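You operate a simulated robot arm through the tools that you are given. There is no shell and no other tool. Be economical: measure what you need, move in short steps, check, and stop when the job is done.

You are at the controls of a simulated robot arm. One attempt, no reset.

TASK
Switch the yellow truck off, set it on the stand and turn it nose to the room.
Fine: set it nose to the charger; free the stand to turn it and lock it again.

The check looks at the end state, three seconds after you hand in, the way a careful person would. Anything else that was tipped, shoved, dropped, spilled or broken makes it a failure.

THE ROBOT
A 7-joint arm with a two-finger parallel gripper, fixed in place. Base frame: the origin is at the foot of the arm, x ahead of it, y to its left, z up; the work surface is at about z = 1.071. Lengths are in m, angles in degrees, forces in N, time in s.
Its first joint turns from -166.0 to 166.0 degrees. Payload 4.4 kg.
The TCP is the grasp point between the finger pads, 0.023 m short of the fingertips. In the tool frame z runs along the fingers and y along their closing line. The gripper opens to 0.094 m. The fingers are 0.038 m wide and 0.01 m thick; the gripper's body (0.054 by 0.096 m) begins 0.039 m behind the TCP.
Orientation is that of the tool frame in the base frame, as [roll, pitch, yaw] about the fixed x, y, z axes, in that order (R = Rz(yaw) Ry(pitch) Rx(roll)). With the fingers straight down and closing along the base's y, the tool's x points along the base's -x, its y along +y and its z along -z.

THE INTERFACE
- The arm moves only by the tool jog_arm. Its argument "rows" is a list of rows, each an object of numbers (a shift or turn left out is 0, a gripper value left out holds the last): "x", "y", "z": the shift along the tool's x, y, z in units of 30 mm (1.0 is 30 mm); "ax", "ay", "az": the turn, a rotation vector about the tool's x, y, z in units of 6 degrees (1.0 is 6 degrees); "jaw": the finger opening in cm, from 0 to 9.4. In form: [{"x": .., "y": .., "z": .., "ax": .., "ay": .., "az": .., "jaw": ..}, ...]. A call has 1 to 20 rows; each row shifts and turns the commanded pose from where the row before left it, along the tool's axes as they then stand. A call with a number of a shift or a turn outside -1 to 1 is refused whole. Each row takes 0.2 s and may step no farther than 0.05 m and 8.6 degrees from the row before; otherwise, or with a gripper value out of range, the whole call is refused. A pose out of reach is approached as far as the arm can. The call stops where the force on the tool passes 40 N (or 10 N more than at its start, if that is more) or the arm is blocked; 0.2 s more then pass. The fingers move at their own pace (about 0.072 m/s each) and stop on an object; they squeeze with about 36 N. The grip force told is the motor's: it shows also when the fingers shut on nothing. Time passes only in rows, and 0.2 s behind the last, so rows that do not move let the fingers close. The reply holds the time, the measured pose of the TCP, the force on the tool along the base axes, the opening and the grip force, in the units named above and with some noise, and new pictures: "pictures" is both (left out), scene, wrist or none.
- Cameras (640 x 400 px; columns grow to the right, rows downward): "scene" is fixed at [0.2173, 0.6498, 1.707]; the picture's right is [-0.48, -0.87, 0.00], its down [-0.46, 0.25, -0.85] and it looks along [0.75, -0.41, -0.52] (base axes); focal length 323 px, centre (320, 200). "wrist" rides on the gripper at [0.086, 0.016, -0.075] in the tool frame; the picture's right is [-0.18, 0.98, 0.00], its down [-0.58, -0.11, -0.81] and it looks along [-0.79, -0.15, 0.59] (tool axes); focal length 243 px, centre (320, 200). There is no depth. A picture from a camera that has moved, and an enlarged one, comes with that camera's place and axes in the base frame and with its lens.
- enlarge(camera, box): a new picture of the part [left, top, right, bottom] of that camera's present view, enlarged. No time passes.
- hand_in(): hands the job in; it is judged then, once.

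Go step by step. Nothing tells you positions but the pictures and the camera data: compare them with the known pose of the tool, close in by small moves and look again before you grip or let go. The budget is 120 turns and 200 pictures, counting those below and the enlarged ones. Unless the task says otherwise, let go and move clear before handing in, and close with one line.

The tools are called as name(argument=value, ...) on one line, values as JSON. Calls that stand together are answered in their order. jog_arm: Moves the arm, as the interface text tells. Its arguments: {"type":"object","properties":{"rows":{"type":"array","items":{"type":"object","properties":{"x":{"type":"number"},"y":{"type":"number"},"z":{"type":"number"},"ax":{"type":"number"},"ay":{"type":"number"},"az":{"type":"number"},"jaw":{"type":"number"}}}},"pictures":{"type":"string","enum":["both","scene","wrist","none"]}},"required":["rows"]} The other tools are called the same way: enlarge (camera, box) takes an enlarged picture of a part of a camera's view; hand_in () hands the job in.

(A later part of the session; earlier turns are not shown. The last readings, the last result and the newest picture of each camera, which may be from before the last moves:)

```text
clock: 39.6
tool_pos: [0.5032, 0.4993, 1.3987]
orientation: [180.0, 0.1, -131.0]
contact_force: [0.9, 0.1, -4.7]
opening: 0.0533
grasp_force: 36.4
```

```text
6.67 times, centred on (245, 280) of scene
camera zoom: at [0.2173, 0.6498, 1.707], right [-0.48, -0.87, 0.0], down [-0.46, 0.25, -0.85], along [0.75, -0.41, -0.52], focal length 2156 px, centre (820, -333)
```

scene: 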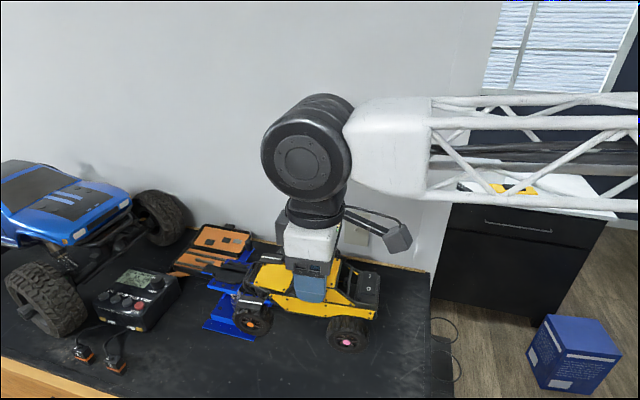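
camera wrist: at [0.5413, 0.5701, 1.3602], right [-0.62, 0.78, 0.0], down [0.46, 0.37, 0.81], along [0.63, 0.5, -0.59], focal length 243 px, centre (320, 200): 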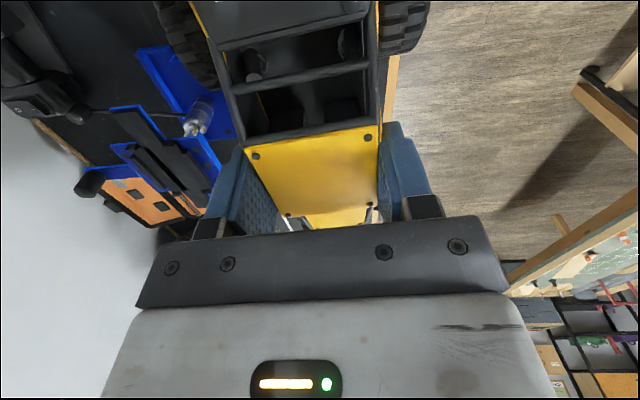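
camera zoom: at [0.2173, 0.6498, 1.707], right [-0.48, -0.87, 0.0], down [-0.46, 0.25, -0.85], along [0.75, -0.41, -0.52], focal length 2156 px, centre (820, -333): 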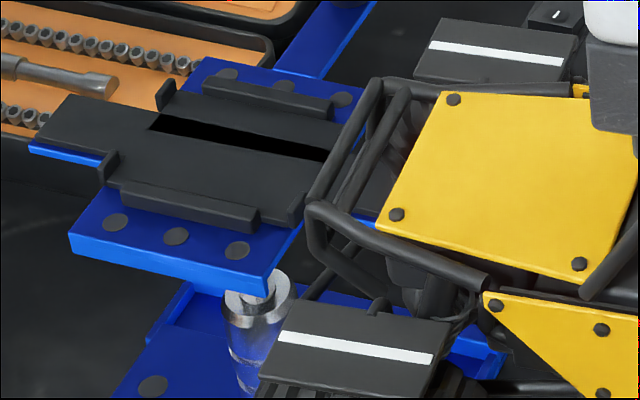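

The recess is now clear: centre about (0.772, 0.565), heading about 46°, roughly 69 mm long between the tabs. I'll turn the truck 3° to match and move above it.

jog_arm(rows=[{"az": 0.5}, {"x": -0.92, "y": -0.617}, {"x": -0.92, "y": -0.617}, {"x": -0.92, "y": -0.617}, {"x": -0.92, "y": -0.617}, {"x": -0.92, "y": -0.617}, {"x": -0.92, "y": -0.617}, {"x": -0.92, "y": -0.617}, {"x": -0.92, "y": -0.617}, {"z": 0.8}, {"z": 0.8}], pictures="both")

enlarge(camera="scene", box=[170, 210, 310, 330])

```text
clock: 42.0
tool_pos: [0.7614, 0.5525, 1.3517]
orientation: [-180.0, 0.2, -134.0]
contact_force: [-0.2, -0.2, -4.8]
opening: 0.0535
grasp_force: 35.9
camera wrist: at [0.6896, 0.5011, 1.4257], right [-0.58, 0.81, 0.0], down [0.48, 0.34, 0.81], along [0.66, 0.47, -0.59], focal length 243 px, centre (320, 200)
```

scene: 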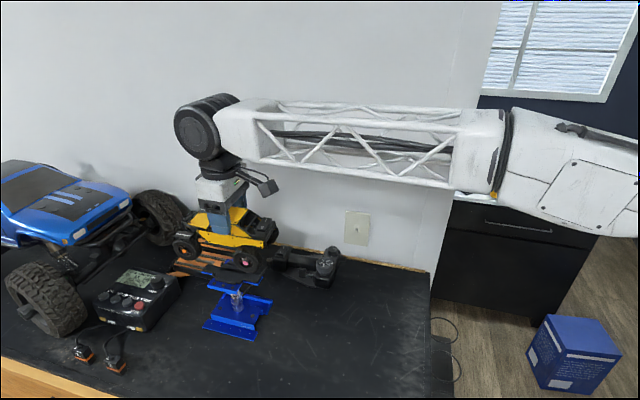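
wrist: 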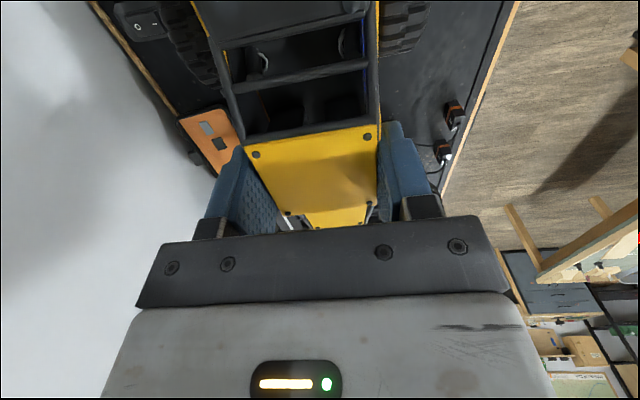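

```text
3.33 times, centred on (240, 270) of scene
camera zoom: at [0.2173, 0.6498, 1.707], right [-0.48, -0.87, 0.0], down [-0.46, 0.25, -0.85], along [0.75, -0.41, -0.52], focal length 1078 px, centre (587, -33)
```

zoom: 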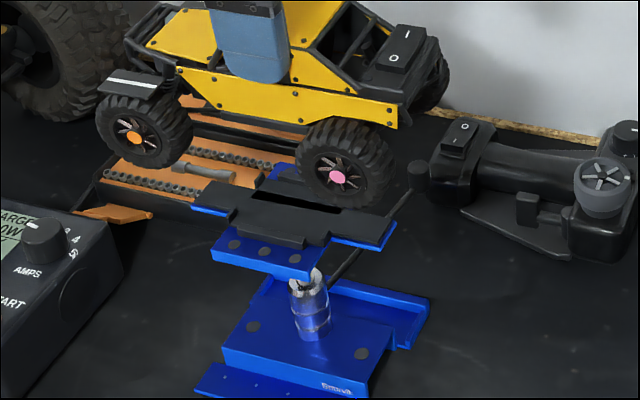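

Projected wheel positions agree with the target to a couple of millimetres. I'll lower close to the cradle and zoom to check alignment.

jog_arm(rows=[{"z": 0.8}, {"z": 0.7}, {"z": 0.4}], pictures="none")

enlarge(camera="scene", box=[185, 225, 285, 300])

```text
clock: 42.8
tool_pos: [0.7641, 0.5547, 1.2941]
orientation: [-180.0, 0.1, -134.0]
contact_force: [0.7, -0.3, -3.2]
opening: 0.0532
grasp_force: 36.0
```

```text
5.33 times, centred on (235, 262) of scene
camera zoom: at [0.2173, 0.6498, 1.707], right [-0.48, -0.87, 0.0], down [-0.46, 0.25, -0.85], along [0.75, -0.41, -0.52], focal length 1725 px, centre (773, -133)
```

zoom: 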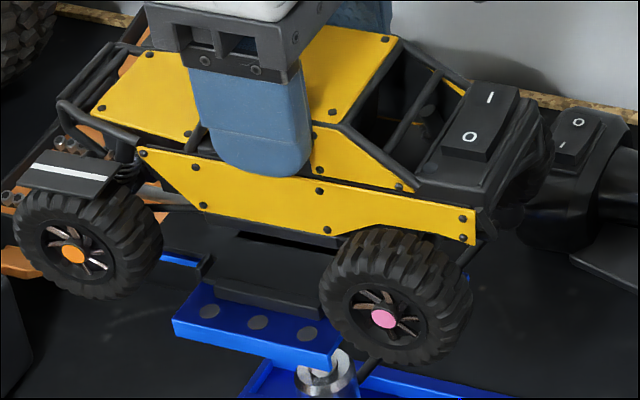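

Skid is estimated 3–4 mm too far forward. I'll correct that and lower gently until contact.

jog_arm(rows=[{"x": 0.12, "z": 0.2}, {"z": 0.3}, {"z": 0.2}], pictures="none")

enlarge(camera="scene", box=[185, 235, 285, 310])

```text
clock: 43.6
tool_pos: [0.7604, 0.5516, 1.274]
orientation: [180.0, 0.0, -134.0]
contact_force: [-1.0, -0.2, -4.1]
opening: 0.0533
grasp_force: 36.5
```

```text
5.33 times, centred on (235, 272) of scene
camera zoom: at [0.2173, 0.6498, 1.707], right [-0.48, -0.87, 0.0], down [-0.46, 0.25, -0.85], along [0.75, -0.41, -0.52], focal length 1725 px, centre (773, -187)
```

zoom: 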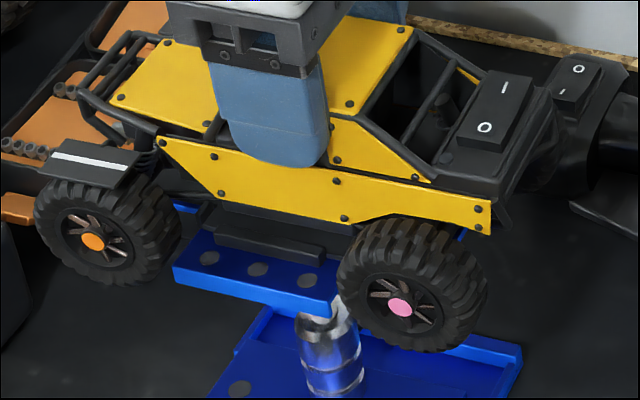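

Rails and truck are parallel and longitudinally matched. I'll keep lowering in 2–3 mm steps until contact.

jog_arm(rows=[{"z": 0.1}, {"z": 0.1}, {"z": 0.1}], pictures="none")

enlarge(camera="scene", box=[185, 235, 285, 310])

```text
clock: 44.4
tool_pos: [0.7604, 0.5529, 1.2686]
orientation: [-180.0, 0.4, -134.0]
contact_force: [8.3, -5.1, 27.8]
opening: 0.0532
grasp_force: 35.2
```

```text
5.33 times, centred on (235, 272) of scene
camera zoom: at [0.2173, 0.6498, 1.707], right [-0.48, -0.87, 0.0], down [-0.46, 0.25, -0.85], along [0.75, -0.41, -0.52], focal length 1725 px, centre (773, -187)
```

zoom: 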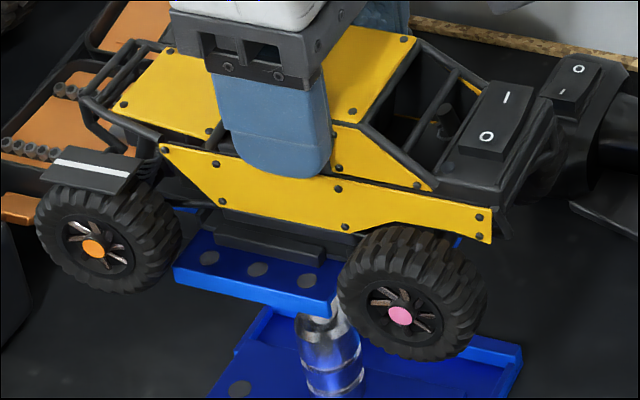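

Contact came at z = 1.2686 with a sideways force toward the wall, so the skid may be on the room-side rail. I'll lift a little, shift 2.5 mm toward the wall and try again.

jog_arm(rows=[{"z": -0.25}, {"y": -0.08}, {"z": 0.15}, {"z": 0.07}], pictures="none")

```text
clock: 45.4
tool_pos: [0.7613, 0.5507, 1.2682]
orientation: [180.0, 0.3, -134.0]
contact_force: [-5.1, -2.8, 24.5]
opening: 0.0534
grasp_force: 36.5
```

Same height, but now the force is backward, so I'll try shifting 2 mm toward the rear.

jog_arm(rows=[{"z": -0.22}, {"x": 0.08}, {"z": 0.15}, {"z": 0.07}], pictures="none")

enlarge(camera="scene", box=[210, 260, 260, 300])

```text
clock: 46.4
tool_pos: [0.7603, 0.5491, 1.2683]
orientation: [-179.9, 0.2, -134.0]
contact_force: [11.2, 5.3, 22.6]
opening: 0.0534
grasp_force: 35.6
```

```text
10.00 times, centred on (235, 280) of scene
camera zoom: at [0.2173, 0.6498, 1.707], right [-0.48, -0.87, 0.0], down [-0.46, 0.25, -0.85], along [0.75, -0.41, -0.52], focal length 3234 px, centre (1170, -600)
```

zoom: 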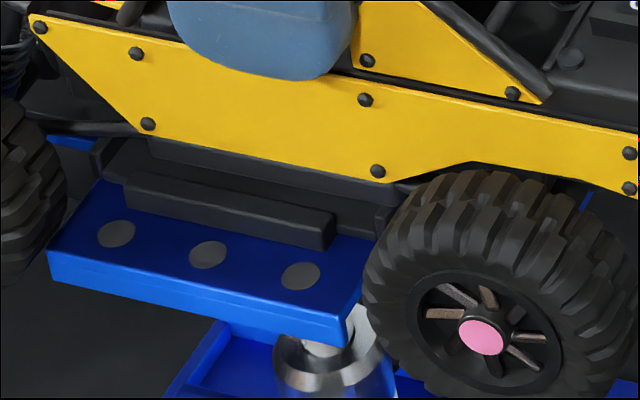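

Shifting forward and back flips the force sign at the same height, so the skid is captured between the tabs and rails. I'll relax the arm and open partway.

jog_arm(rows=[{"x": -0.04, "z": -0.05}, {}, {"jaw": 6.2}, {"jaw": 7.5}, {}], pictures="none")

enlarge(camera="scene", box=[185, 235, 285, 310])

```text
clock: 47.6
tool_pos: [0.7607, 0.5514, 1.267]
orientation: [179.9, 0.0, -134.0]
contact_force: [-0.9, 0.3, 0.5]
opening: 0.0749
grasp_force: 0.0
```

```text
5.33 times, centred on (235, 272) of scene
camera zoom: at [0.2173, 0.6498, 1.707], right [-0.48, -0.87, 0.0], down [-0.46, 0.25, -0.85], along [0.75, -0.41, -0.52], focal length 1725 px, centre (773, -187)
```

zoom: 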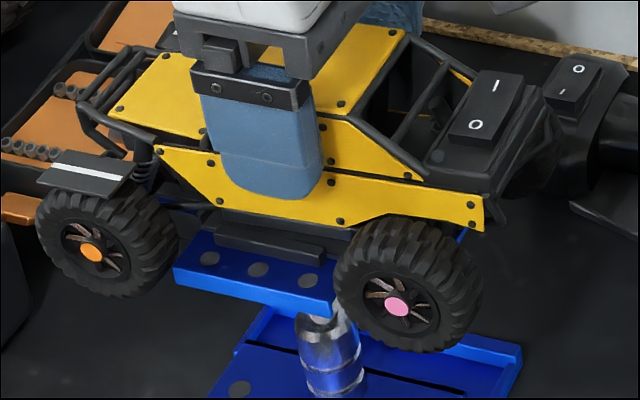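

The truck rests stably in the cradle. I'll raise straight up and inspect.

jog_arm(rows=[{"z": -0.5}, {"z": -0.9}, {"z": -0.9}, {"z": -0.9}, {"z": -0.9, "x": 1}, {"x": 1}, {"x": 1}, {"x": 1}, {"x": 1}], pictures="both")

enlarge(camera="scene", box=[185, 235, 285, 310])

enlarge(camera="wrist", box=[240, 80, 400, 220])

```text
clock: 49.6
tool_pos: [0.657, 0.4425, 1.3901]
orientation: [-180.0, 0.0, -134.0]
contact_force: [0.7, -0.1, 0.1]
opening: 0.0751
grasp_force: 0.0
camera wrist: at [0.5848, 0.392, 1.4635], right [-0.58, 0.81, 0.0], down [0.48, 0.34, 0.81], along [0.66, 0.47, -0.59], focal length 243 px, centre (320, 200)
```

scene: 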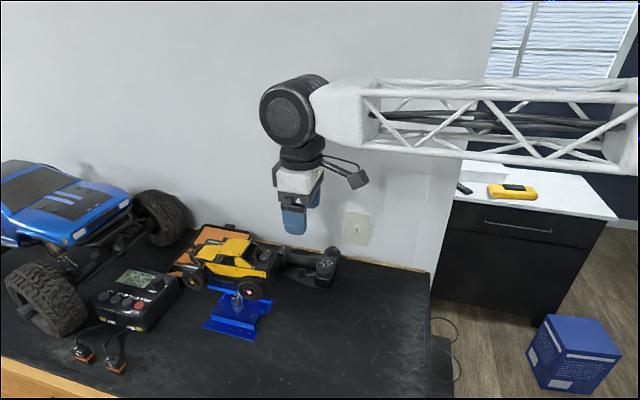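
wrist: 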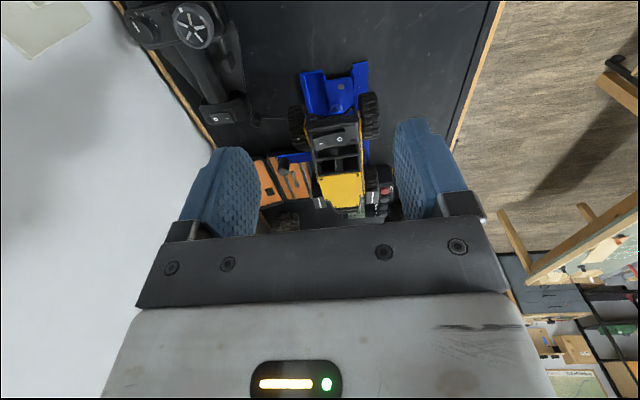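

```text
5.33 times, centred on (235, 272) of scene
camera zoom: at [0.2173, 0.6498, 1.707], right [-0.48, -0.87, 0.0], down [-0.46, 0.25, -0.85], along [0.75, -0.41, -0.52], focal length 1725 px, centre (773, -187)
```

zoom: 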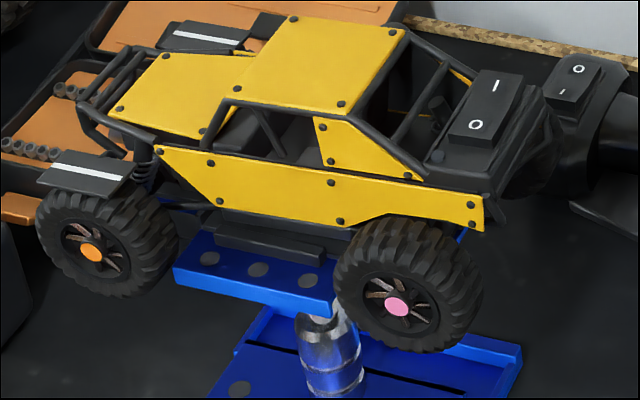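

```text
2.86 times, centred on (320, 150) of wrist
camera zoom: at [0.5848, 0.392, 1.4635], right [-0.58, 0.81, 0.0], down [0.48, 0.34, 0.81], along [0.66, 0.47, -0.59], focal length 693 px, centre (320, 343)
```

zoom: 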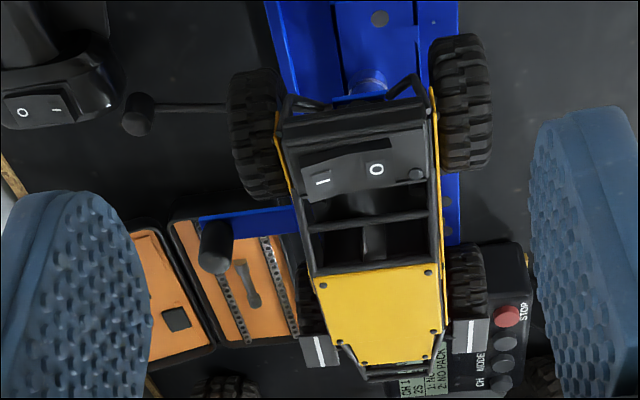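

The truck sits squarely in the cradle with its nose to the charger. Next is the clamp lever. Its knob is close to the transmitter, so I'll check that gap.

enlarge(camera="wrist", box=[200, 70, 300, 150])

enlarge(camera="scene", box=[250, 235, 350, 305])

```text
5.00 times, centred on (250, 110) of wrist
camera zoom: at [0.5848, 0.392, 1.4635], right [-0.58, 0.81, 0.0], down [0.48, 0.34, 0.81], along [0.66, 0.47, -0.59], focal length 1213 px, centre (670, 650)
```

zoom: 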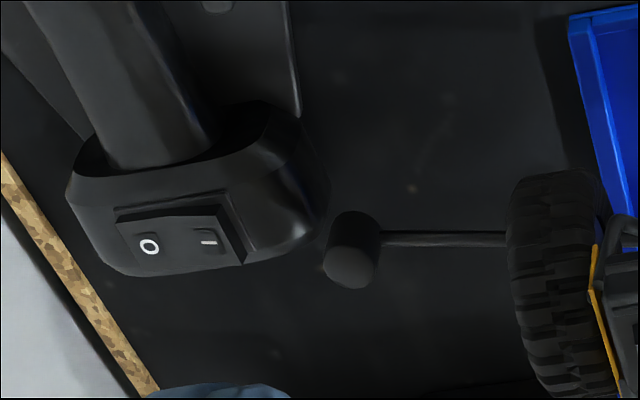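

```text
5.71 times, centred on (300, 270) of scene
camera zoom: at [0.2173, 0.6498, 1.707], right [-0.48, -0.87, 0.0], down [-0.46, 0.25, -0.85], along [0.75, -0.41, -0.52], focal length 1848 px, centre (434, -200)
```

zoom: 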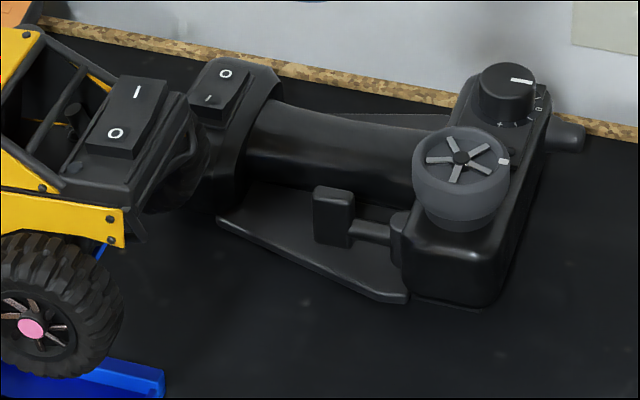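

The gap between knob and transmitter is only a few mm. I'll take the knob from above with the fingers set slightly inboard, tool yaw about -53° and a small outward lean. First I'll turn and hover high.

jog_arm(rows=[{"az": -0.96, "jaw": 5}, {"az": -0.96}, {"az": -0.96}, {"az": -0.96}, {"az": -0.96}, {"az": -0.96}, {"az": -0.96}, {"az": -0.96}, {"az": -0.96}, {"az": -0.96}, {"az": -0.96}, {"az": -0.96}, {"az": -0.96}, {"az": -0.96}], pictures="none")

jog_arm(rows=[{"x": 0.53, "y": -0.93}, {"x": 0.53, "y": -0.93}, {"x": 0.53, "y": -0.93}, {"x": 0.53, "y": -0.93}, {"x": 0.53, "y": -0.93}, {"x": 0.53, "y": -0.93}, {"z": 0.8}, {"z": 0.8}, {"z": 0.8}], pictures="both")

```text
clock: 52.6
tool_pos: [0.6569, 0.4413, 1.3891]
orientation: [-179.9, 0.0, -53.2]
contact_force: [0.5, 0.4, 0.4]
opening: 0.0498
grasp_force: 0.0
```

```text
clock: 54.6
tool_pos: [0.848, 0.4656, 1.3183]
orientation: [-179.7, 0.1, -53.4]
contact_force: [-0.2, 0.0, -0.3]
opening: 0.0501
grasp_force: 0.0
camera wrist: at [0.8867, 0.3875, 1.3927], right [-0.9, -0.44, 0.0], down [-0.26, 0.53, 0.81], along [-0.35, 0.73, -0.59], focal length 243 px, centre (320, 200)
```

scene: 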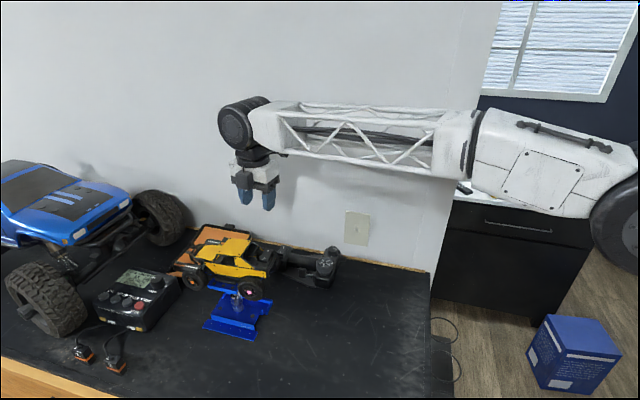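
wrist: 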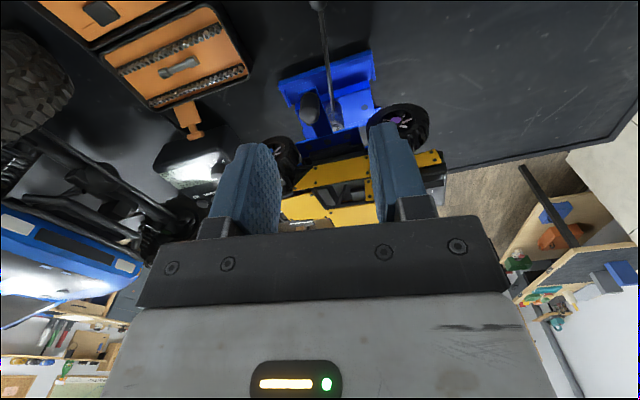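

enlarge(camera="wrist", box=[240, 0, 440, 150])

```text
2.67 times, centred on (340, 75) of wrist
camera zoom: at [0.8867, 0.3875, 1.3927], right [-0.9, -0.44, 0.0], down [-0.26, 0.53, 0.81], along [-0.35, 0.73, -0.59], focal length 647 px, centre (267, 533)
```

zoom: 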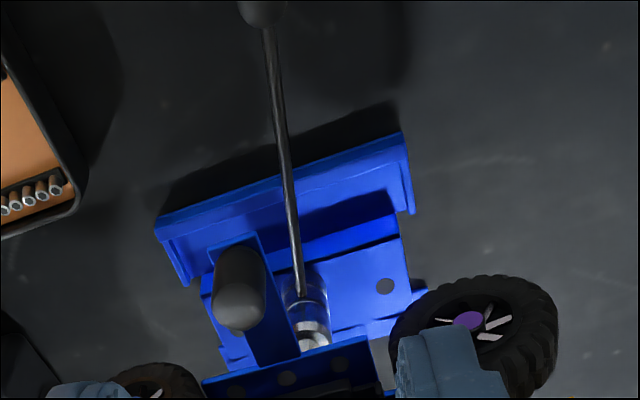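

The knob is at (0.857, 0.455) and the handle post is 48 mm inboard. I'll lean 9° outward and descend to just above gripping height.

jog_arm(rows=[{"ay": -0.75, "jaw": 4.2}, {"ay": -0.75}, {"z": 0.889, "x": 0.141}, {"z": 0.889, "x": 0.141}, {"z": 0.889, "x": 0.141}, {"z": 0.889, "x": 0.141}, {"z": 0.889, "x": 0.141}], pictures="wrist")

enlarge(camera="wrist", box=[220, 40, 440, 220])

enlarge(camera="scene", box=[200, 180, 340, 290])

```text
clock: 56.2
tool_pos: [0.8466, 0.4672, 1.1835]
orientation: [-179.7, 9.0, -53.3]
contact_force: [0.3, -0.1, -0.2]
opening: 0.0422
grasp_force: 0.0
camera wrist: at [0.892, 0.3795, 1.2437], right [-0.9, -0.44, 0.03], down [-0.18, 0.42, 0.89], along [-0.4, 0.79, -0.46], focal length 243 px, centre (320, 200)
```

wrist: 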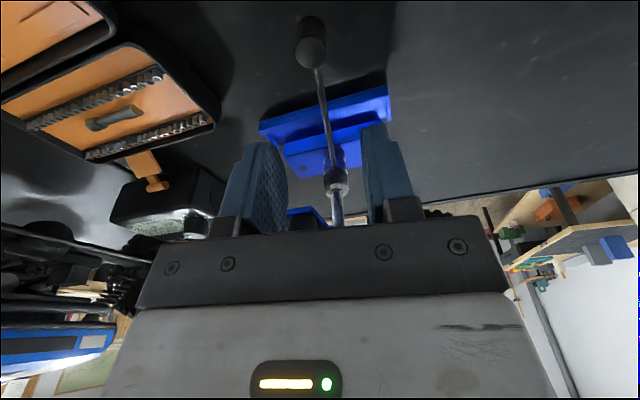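

```text
2.22 times, centred on (330, 130) of wrist
camera zoom: at [0.892, 0.3795, 1.2437], right [-0.9, -0.44, 0.03], down [-0.18, 0.42, 0.89], along [-0.4, 0.79, -0.46], focal length 539 px, centre (298, 356)
```

zoom: 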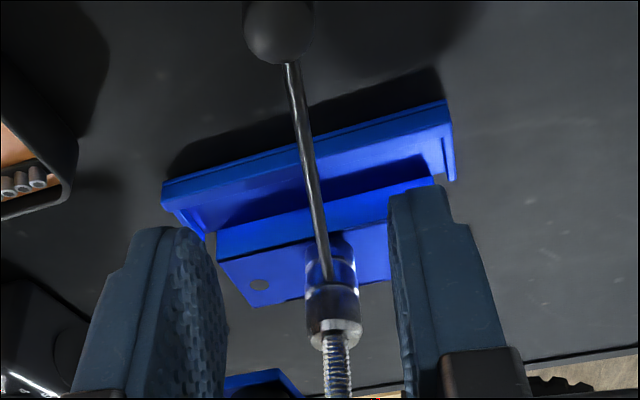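

```text
3.64 times, centred on (270, 235) of scene
camera zoom: at [0.2173, 0.6498, 1.707], right [-0.48, -0.87, 0.0], down [-0.46, 0.25, -0.85], along [0.75, -0.41, -0.52], focal length 1176 px, centre (502, 73)
```

zoom: 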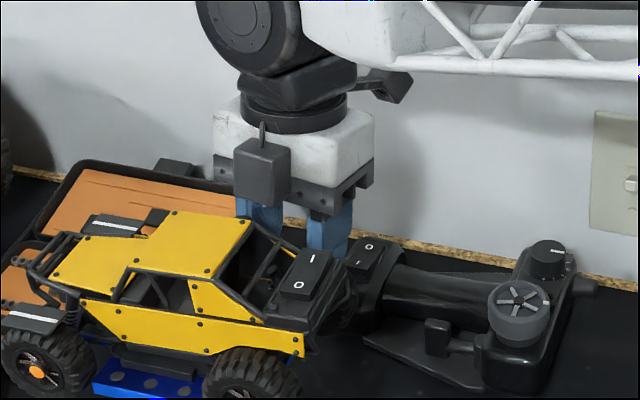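

There is a block on the truck side of the hand that could touch the handle post. I'll zoom in before going further.

enlarge(camera="scene", box=[245, 195, 315, 265])

```text
5.71 times, centred on (280, 230) of scene
camera zoom: at [0.2173, 0.6498, 1.707], right [-0.48, -0.87, 0.0], down [-0.46, 0.25, -0.85], along [0.75, -0.41, -0.52], focal length 1848 px, centre (549, 29)
```

zoom: 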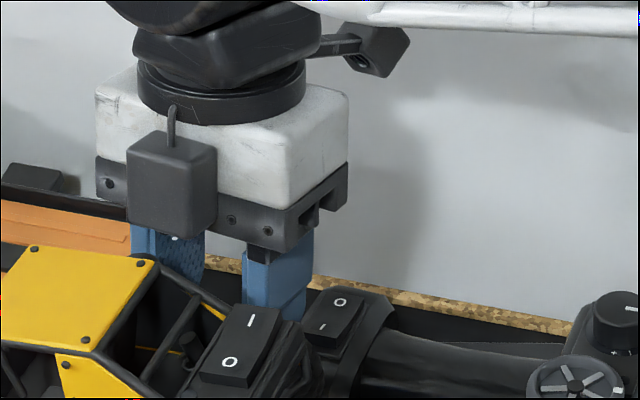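

The block would foul the handle post in this orientation. I'll go back up and re-orient: closed fingers placed on the far side of the rod just inboard of the knob, rolled outward and leaned toward the base, so I can pull the lever toward me.

jog_arm(rows=[{"z": -0.889, "x": -0.141}, {"z": -0.889, "x": -0.141}, {"z": -0.889, "x": -0.141}, {"z": -0.889, "x": -0.141}, {"z": -0.889, "x": -0.141}, {"z": -0.889, "x": -0.141}, {"ay": 0.75, "jaw": 0}, {"ay": 0.75}], pictures="none")

jog_arm(rows=[{"az": 1}, {"az": 1}, {"az": 1}, {"az": 1}, {"az": 1}, {"az": 1}, {"az": 1}, {"az": 1}, {"az": 1}, {"az": 1}, {"az": 1}, {"az": 1}, {"az": 1}, {"az": 1}, {"az": 0.95}], pictures="none")

jog_arm(rows=[{"ax": -1}, {"ax": -1}, {"ax": -1}, {"ax": -1}, {"ax": -1}, {"ay": -1}, {"ay": -1}, {"ay": -1}, {"ay": -1}], pictures="both")

```text
clock: 58.0
tool_pos: [0.848, 0.4654, 1.3457]
orientation: [-179.9, 0.0, -53.3]
contact_force: [-0.7, 0.4, -0.1]
opening: 0.0
grasp_force: 36.1
```

```text
clock: 61.2
tool_pos: [0.8476, 0.4657, 1.3449]
orientation: [-179.9, 0.0, -143.1]
contact_force: [0.2, 0.0, 0.3]
opening: 0.0
grasp_force: 35.7
```

```text
clock: 63.2
tool_pos: [0.8484, 0.4666, 1.3439]
orientation: [147.8, 20.7, -155.6]
contact_force: [0.8, 0.5, -0.8]
opening: 0.0
grasp_force: 35.8
camera wrist: at [0.7619, 0.3987, 1.3803], right [-0.36, 0.75, 0.56], down [0.51, -0.34, 0.79], along [0.78, 0.56, -0.26], focal length 243 px, centre (320, 200)
```

scene: 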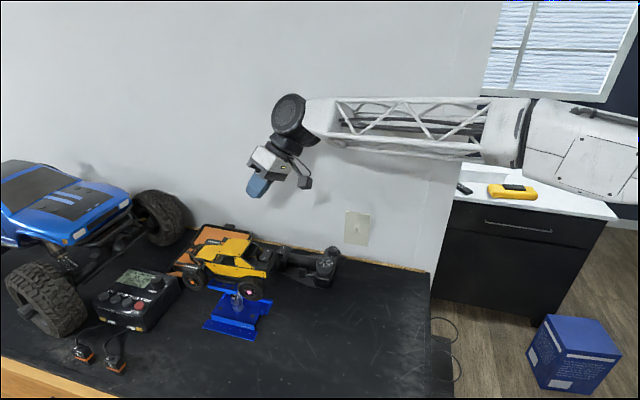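
wrist: 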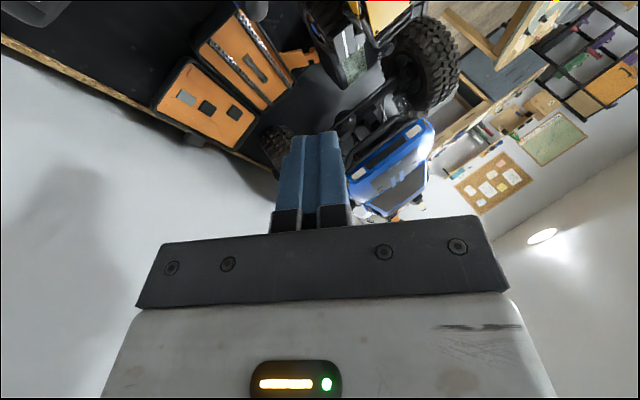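

The orientation is as planned. I'll move down to z ≈ 1.24 behind the rod and look.

jog_arm(rows=[{"x": 0.1025, "y": -0.464, "z": 0.757}, {"x": 0.1025, "y": -0.464, "z": 0.757}, {"x": 0.1025, "y": -0.464, "z": 0.757}, {"x": 0.1025, "y": -0.464, "z": 0.757}], pictures="wrist")

enlarge(camera="scene", box=[200, 190, 340, 300])

enlarge(camera="wrist", box=[200, 0, 440, 190])

```text
clock: 64.2
tool_pos: [0.8715, 0.4796, 1.2415]
orientation: [147.6, 20.8, -155.5]
contact_force: [-0.3, 0.0, 0.0]
opening: 0.0002
grasp_force: 36.0
camera wrist: at [0.7862, 0.4114, 1.277], right [-0.36, 0.75, 0.56], down [0.51, -0.34, 0.79], along [0.78, 0.57, -0.26], focal length 243 px, centre (320, 200)
```

wrist: 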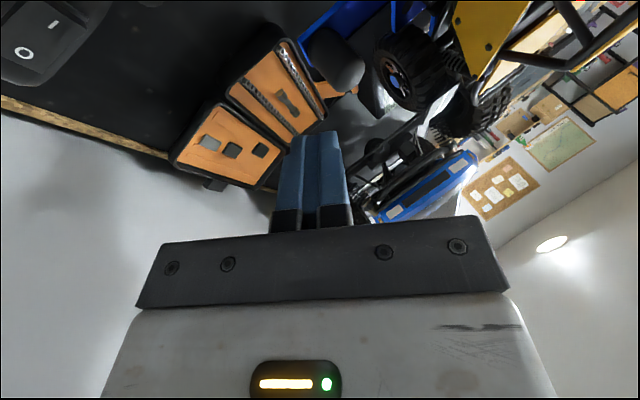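

```text
3.64 times, centred on (270, 245) of scene
camera zoom: at [0.2173, 0.6498, 1.707], right [-0.48, -0.87, 0.0], down [-0.46, 0.25, -0.85], along [0.75, -0.41, -0.52], focal length 1176 px, centre (502, 36)
```

zoom: 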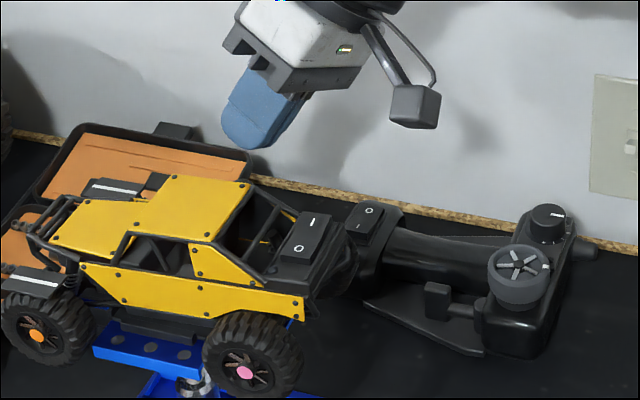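

```text
2.11 times, centred on (320, 95) of wrist
camera zoom: at [0.7862, 0.4114, 1.277], right [-0.36, 0.75, 0.56], down [0.51, -0.34, 0.79], along [0.78, 0.57, -0.26], focal length 511 px, centre (320, 421)
```

zoom: 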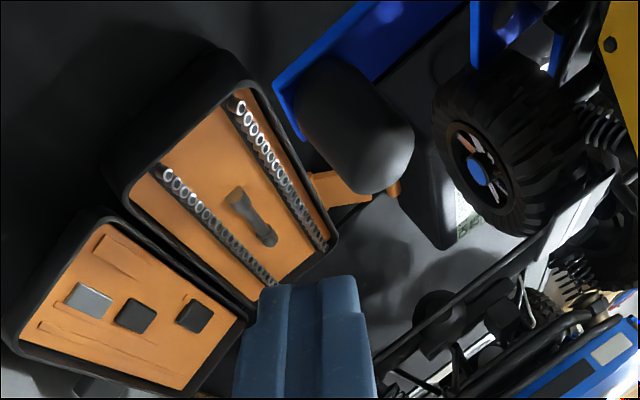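

The finger is on the wall side of the handle post, as intended. I'll continue down, checking forces.

jog_arm(rows=[{"x": 0.303, "y": -0.432, "z": 0.674}, {"x": 0.303, "y": -0.432, "z": 0.674}, {"x": 0.303, "y": -0.432, "z": 0.674}], pictures="none")

enlarge(camera="wrist", box=[200, 0, 440, 190])

enlarge(camera="scene", box=[220, 200, 320, 290])

```text
clock: 65.0
tool_pos: [0.8696, 0.4781, 1.1647]
orientation: [147.5, 20.8, -155.5]
contact_force: [-0.1, 0.8, 0.4]
opening: 0.0
grasp_force: 35.6
```

```text
2.11 times, centred on (320, 95) of wrist
camera zoom: at [0.7835, 0.4113, 1.2009], right [-0.36, 0.75, 0.56], down [0.51, -0.34, 0.79], along [0.78, 0.56, -0.26], focal length 511 px, centre (320, 421)
```

zoom: 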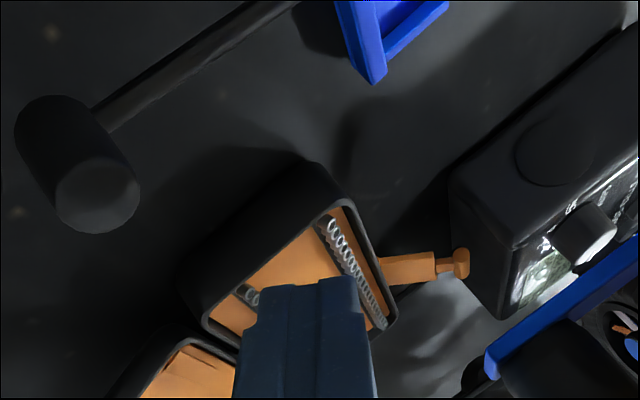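

```text
4.44 times, centred on (270, 245) of scene
camera zoom: at [0.2173, 0.6498, 1.707], right [-0.48, -0.87, 0.0], down [-0.46, 0.25, -0.85], along [0.75, -0.41, -0.52], focal length 1437 px, centre (542, 0)
```

zoom: 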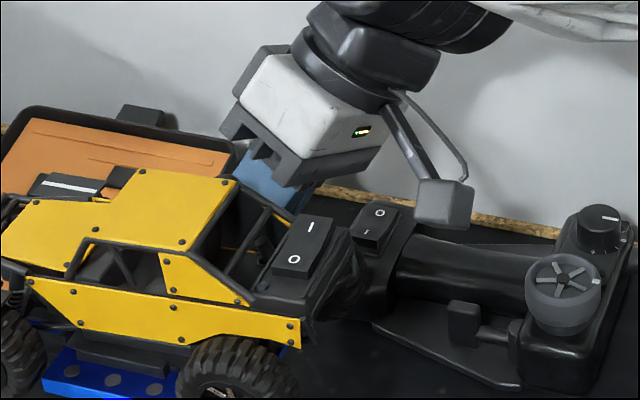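

The knob, rod and finger are placed as planned. I'll go down the last 50 mm to rod height.

jog_arm(rows=[{"x": 0.303, "y": -0.432, "z": 0.674}, {"x": 0.303, "y": -0.432, "z": 0.674}], pictures="wrist")

enlarge(camera="wrist", box=[160, 20, 400, 210])

enlarge(camera="scene", box=[220, 210, 320, 300])

```text
clock: 65.6
tool_pos: [0.8698, 0.4787, 1.1125]
orientation: [147.6, 20.8, -155.6]
contact_force: [0.5, -0.2, 0.0]
opening: 0.0001
grasp_force: 36.0
camera wrist: at [0.7835, 0.4118, 1.1496], right [-0.36, 0.75, 0.56], down [0.51, -0.34, 0.79], along [0.78, 0.57, -0.26], focal length 243 px, centre (320, 200)
```

wrist: 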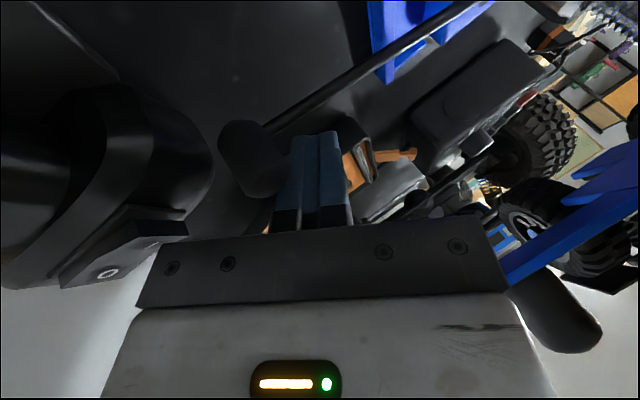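

```text
2.11 times, centred on (280, 115) of wrist
camera zoom: at [0.7835, 0.4118, 1.1496], right [-0.36, 0.75, 0.56], down [0.51, -0.34, 0.79], along [0.78, 0.57, -0.26], focal length 511 px, centre (404, 379)
```

zoom: 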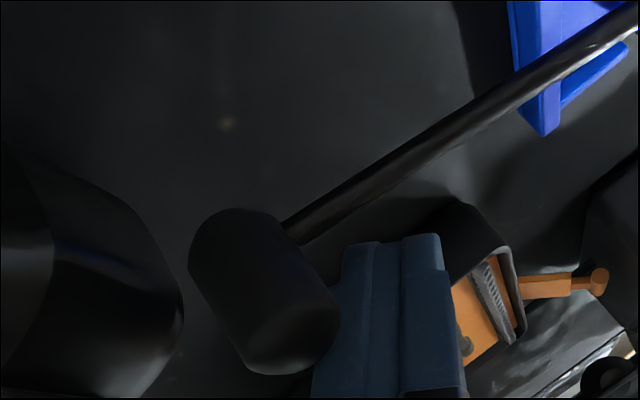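

```text
4.44 times, centred on (270, 255) of scene
camera zoom: at [0.2173, 0.6498, 1.707], right [-0.48, -0.87, 0.0], down [-0.46, 0.25, -0.85], along [0.75, -0.41, -0.52], focal length 1437 px, centre (542, -44)
```

zoom: 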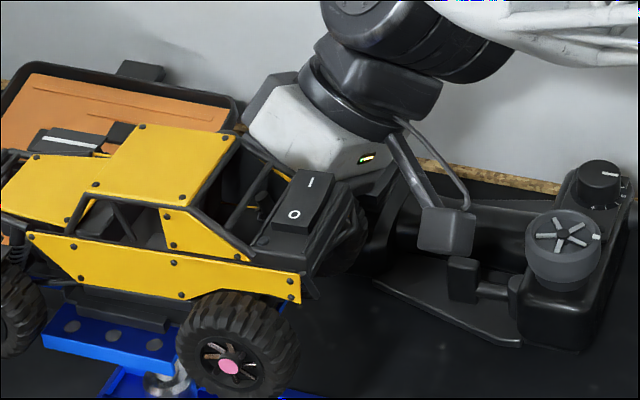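

The finger is properly behind the rod next to the knob. I'll swing it rigidly about the column axis, clockwise from above, in small steps.

jog_arm(rows=[{"x": 0.185, "y": -0.038, "z": -0.107, "ax": 0.177, "ay": -0.249, "az": 0.396}, {"x": 0.185, "y": -0.038, "z": -0.107, "ax": 0.177, "ay": -0.249, "az": 0.396}, {"x": 0.185, "y": -0.038, "z": -0.107, "ax": 0.177, "ay": -0.249, "az": 0.396}], pictures="wrist")

enlarge(camera="wrist", box=[160, 20, 400, 210])

```text
clock: 66.4
tool_pos: [0.8561, 0.462, 1.1132]
orientation: [147.6, 20.6, -164.6]
contact_force: [0.7, 0.0, 0.9]
opening: 0.0001
grasp_force: 35.8
camera wrist: at [0.7609, 0.4099, 1.1492], right [-0.23, 0.8, 0.56], down [0.45, -0.42, 0.79], along [0.86, 0.43, -0.26], focal length 243 px, centre (320, 200)
```

wrist: 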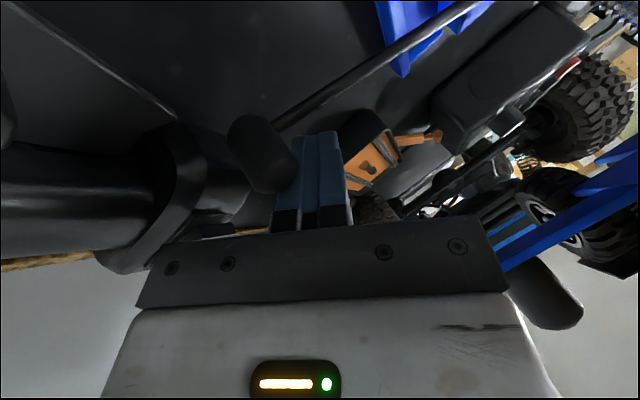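

```text
2.11 times, centred on (280, 115) of wrist
camera zoom: at [0.7609, 0.4099, 1.1492], right [-0.23, 0.8, 0.56], down [0.45, -0.42, 0.79], along [0.86, 0.43, -0.26], focal length 511 px, centre (404, 379)
```

zoom: 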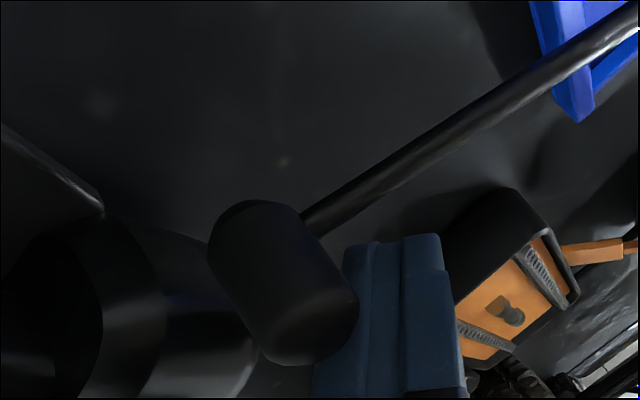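

The lever appears to be following with little resistance. I'll continue 15° more.

jog_arm(rows=[{"x": 0.185, "y": -0.038, "z": -0.107, "ax": 0.177, "ay": -0.249, "az": 0.396}, {"x": 0.185, "y": -0.038, "z": -0.107, "ax": 0.177, "ay": -0.249, "az": 0.396}, {"x": 0.185, "y": -0.038, "z": -0.107, "ax": 0.177, "ay": -0.249, "az": 0.396}, {"x": 0.185, "y": -0.038, "z": -0.107, "ax": 0.177, "ay": -0.249, "az": 0.396}, {"x": 0.185, "y": -0.038, "z": -0.107, "ax": 0.177, "ay": -0.249, "az": 0.396}], pictures="both")

enlarge(camera="wrist", box=[160, 20, 400, 210])

enlarge(camera="scene", box=[200, 220, 320, 310])

```text
clock: 67.6
tool_pos: [0.8308, 0.4454, 1.1131]
orientation: [147.6, 20.7, -179.6]
contact_force: [0.4, -0.6, 0.0]
opening: 0.0001
grasp_force: 36.1
camera wrist: at [0.7248, 0.4188, 1.1491], right [-0.02, 0.83, 0.56], down [0.33, -0.52, 0.79], along [0.94, 0.2, -0.26], focal length 243 px, centre (320, 200)
```

scene: 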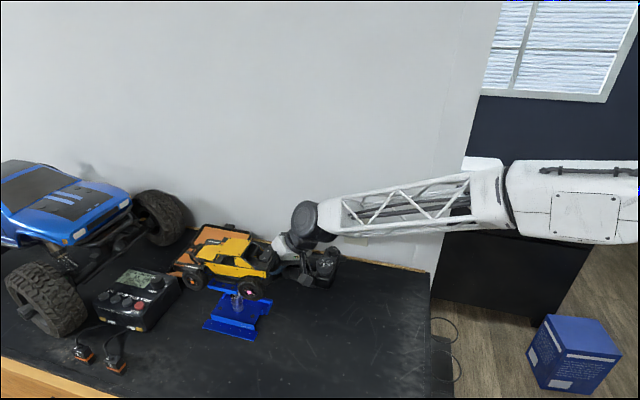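
wrist: 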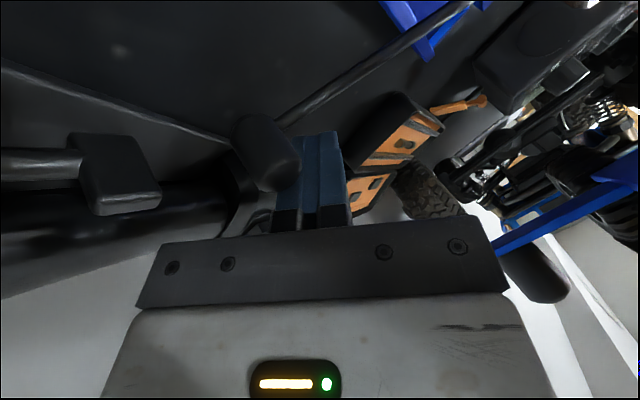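

```text
2.11 times, centred on (280, 115) of wrist
camera zoom: at [0.7248, 0.4188, 1.1491], right [-0.02, 0.83, 0.56], down [0.33, -0.52, 0.79], along [0.94, 0.2, -0.26], focal length 511 px, centre (404, 379)
```

zoom: 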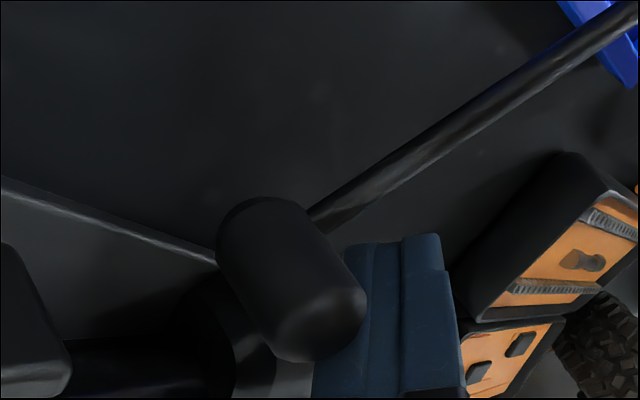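

```text
4.44 times, centred on (260, 265) of scene
camera zoom: at [0.2173, 0.6498, 1.707], right [-0.48, -0.87, 0.0], down [-0.46, 0.25, -0.85], along [0.75, -0.41, -0.52], focal length 1437 px, centre (587, -89)
```

zoom: 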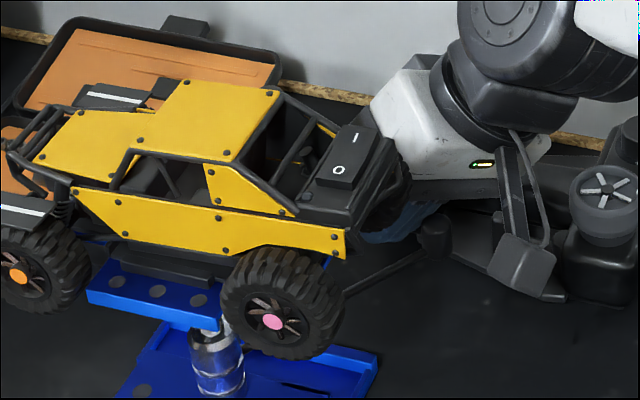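

The lever is swinging freely, with the knob now in view in the scene. I'll continue another 15°, watching the truck's rear wheel.

jog_arm(rows=[{"x": 0.185, "y": -0.038, "z": -0.107, "ax": 0.177, "ay": -0.249, "az": 0.396}, {"x": 0.185, "y": -0.042, "z": -0.107, "ax": 0.177, "ay": -0.249, "az": 0.396}, {"x": 0.185, "y": -0.042, "z": -0.107, "ax": 0.177, "ay": -0.249, "az": 0.396}, {"x": 0.185, "y": -0.042, "z": -0.107, "ax": 0.177, "ay": -0.249, "az": 0.396}, {"x": 0.185, "y": -0.042, "z": -0.107, "ax": 0.177, "ay": -0.249, "az": 0.396}], pictures="wrist")

enlarge(camera="scene", box=[200, 220, 320, 310])

```text
clock: 68.8
tool_pos: [0.803, 0.4347, 1.1146]
orientation: [147.6, 20.7, 165.2]
contact_force: [10.4, -6.9, 12.5]
opening: 0.0002
grasp_force: 35.6
camera wrist: at [0.6921, 0.4366, 1.1508], right [0.2, 0.81, 0.56], down [0.18, -0.59, 0.79], along [0.96, -0.05, -0.26], focal length 243 px, centre (320, 200)
```

wrist: 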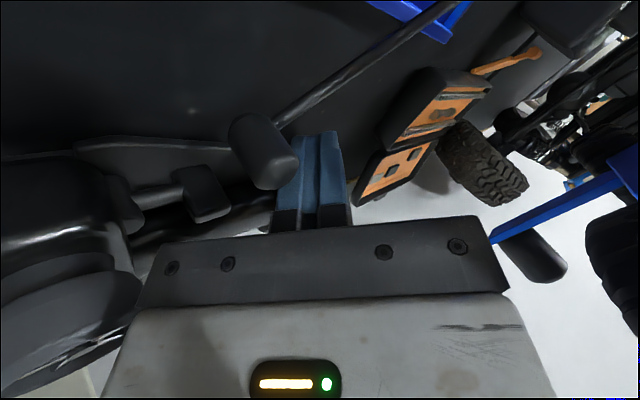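

```text
4.44 times, centred on (260, 265) of scene
camera zoom: at [0.2173, 0.6498, 1.707], right [-0.48, -0.87, 0.0], down [-0.46, 0.25, -0.85], along [0.75, -0.41, -0.52], focal length 1437 px, centre (587, -89)
```

zoom: 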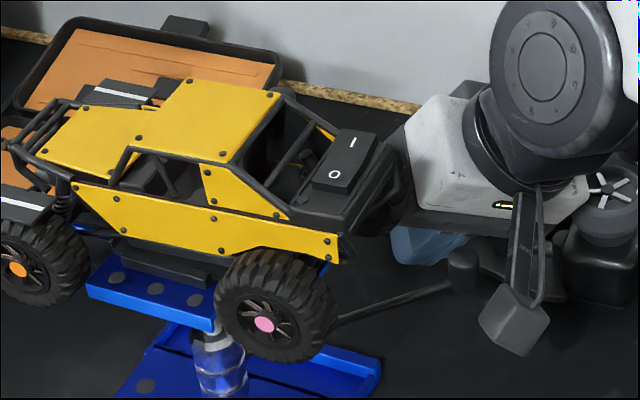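

The lever has swung about 40°, but the hand has touched the truck's rear corner and nudged the now-free turntable slightly. I'll back off upward and outward.

jog_arm(rows=[{"x": -0.2, "y": 0.05, "z": -0.25}, {"x": -0.45, "y": 0.35, "z": -0.8}], pictures="none")

enlarge(camera="scene", box=[200, 220, 320, 310])

```text
clock: 69.4
tool_pos: [0.8053, 0.427, 1.1494]
orientation: [147.8, 20.4, 165.5]
contact_force: [-0.2, -0.8, -0.1]
opening: 0.0
grasp_force: 35.9
```

```text
4.44 times, centred on (260, 265) of scene
camera zoom: at [0.2173, 0.6498, 1.707], right [-0.48, -0.87, 0.0], down [-0.46, 0.25, -0.85], along [0.75, -0.41, -0.52], focal length 1437 px, centre (587, -89)
```

zoom: 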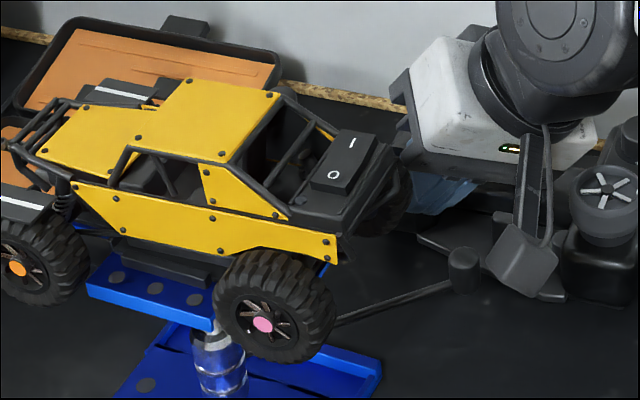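

Clear now. I'll rise, straighten the tool, and look at the whole situation.

jog_arm(rows=[{"x": -0.393, "y": 0.554, "z": -0.88}, {"x": -0.393, "y": 0.554, "z": -0.88}, {"x": -0.393, "y": 0.554, "z": -0.88}, {"x": -0.393, "y": 0.554, "z": -0.88}, {"x": -0.393, "y": 0.554, "z": -0.88}, {"x": -0.393, "y": 0.554, "z": -0.88}, {"x": -0.393, "y": 0.554, "z": -0.88}, {"ay": 1}, {"ay": 1}, {"ay": 1}, {"ay": 1}, {"ax": 1}, {"ax": 1}, {"ax": 1}, {"ax": 1}, {"ax": 1}], pictures="none")

enlarge(camera="scene", box=[185, 225, 305, 315])

```text
clock: 72.8
tool_pos: [0.8064, 0.4252, 1.3833]
orientation: [179.9, 0.0, 177.9]
contact_force: [-0.2, -1.0, 0.3]
opening: 0.0002
grasp_force: 35.8
```

```text
4.44 times, centred on (245, 270) of scene
camera zoom: at [0.2173, 0.6498, 1.707], right [-0.48, -0.87, 0.0], down [-0.46, 0.25, -0.85], along [0.75, -0.41, -0.52], focal length 1437 px, centre (653, -111)
```

zoom: 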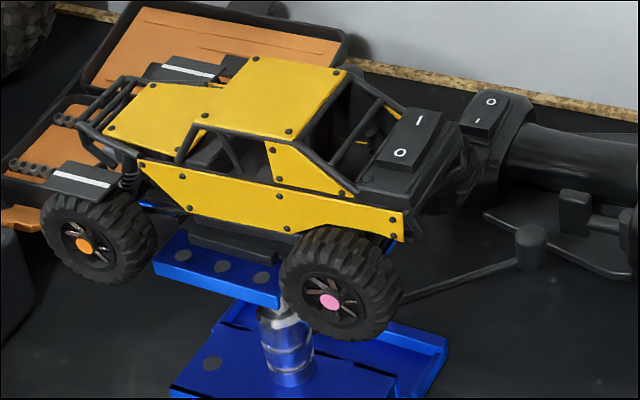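

The platform turned a few degrees with the truck, so it is free. I'll go above the truck, aligned at heading ≈ 42°.

jog_arm(rows=[{"az": -0.92, "jaw": 8}, {"az": -0.92}, {"az": -0.92}, {"az": -0.92}, {"az": -0.92}, {"az": -0.92}, {"az": -0.92}, {"az": -0.92}, {"x": -0.338, "y": 0.837}, {"x": -0.338, "y": 0.837}, {"x": -0.338, "y": 0.837}, {"x": -0.338, "y": 0.837}, {"x": -0.338, "y": 0.837}], pictures="wrist")

enlarge(camera="wrist", box=[200, 0, 440, 200])

```text
clock: 75.6
tool_pos: [0.7585, 0.5517, 1.3841]
orientation: [179.9, 0.1, -138.0]
contact_force: [0.0, 0.2, 0.0]
opening: 0.0801
grasp_force: 0.0
camera wrist: at [0.6839, 0.5063, 1.4587], right [-0.52, 0.85, 0.0], down [0.51, 0.31, 0.81], along [0.69, 0.42, -0.59], focal length 243 px, centre (320, 200)
```

wrist: 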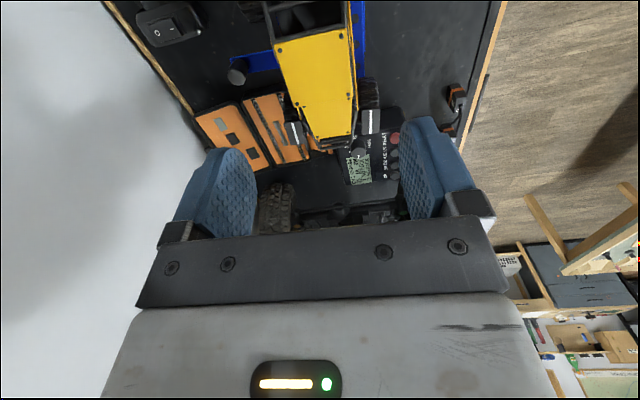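

```text
2.00 times, centred on (320, 100) of wrist
camera zoom: at [0.6839, 0.5063, 1.4587], right [-0.52, 0.85, 0.0], down [0.51, 0.31, 0.81], along [0.69, 0.42, -0.59], focal length 485 px, centre (320, 400)
```

zoom: 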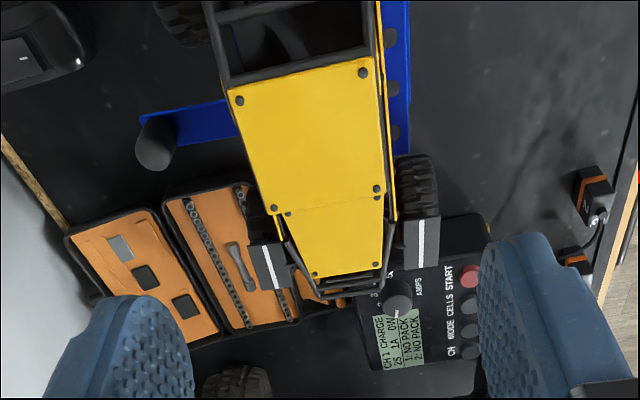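

The truck is directly below with a heading of about 43°. I'll trim and descend to straddle it.

jog_arm(rows=[{"az": -0.15, "x": -0.13}, {"z": 0.9}, {"z": 0.9}, {"z": 0.9}, {"z": 0.6}, {"z": 0.4}], pictures="none")

enlarge(camera="scene", box=[185, 225, 305, 315])

```text
clock: 77.0
tool_pos: [0.76, 0.5562, 1.2737]
orientation: [179.8, 0.0, -137.0]
contact_force: [0.0, 0.8, 0.6]
opening: 0.08
grasp_force: 0.1
```

```text
4.44 times, centred on (245, 270) of scene
camera zoom: at [0.2173, 0.6498, 1.707], right [-0.48, -0.87, 0.0], down [-0.46, 0.25, -0.85], along [0.75, -0.41, -0.52], focal length 1437 px, centre (653, -111)
```

zoom: 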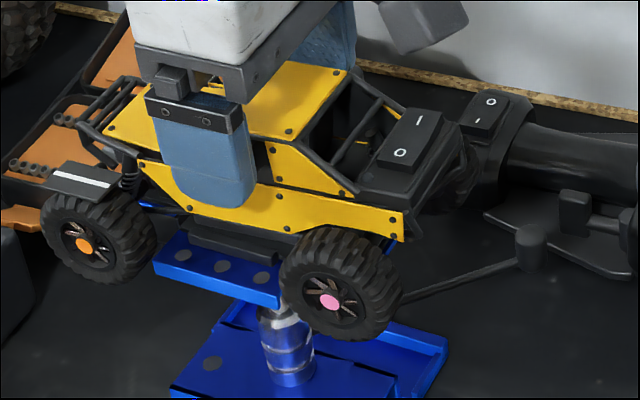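

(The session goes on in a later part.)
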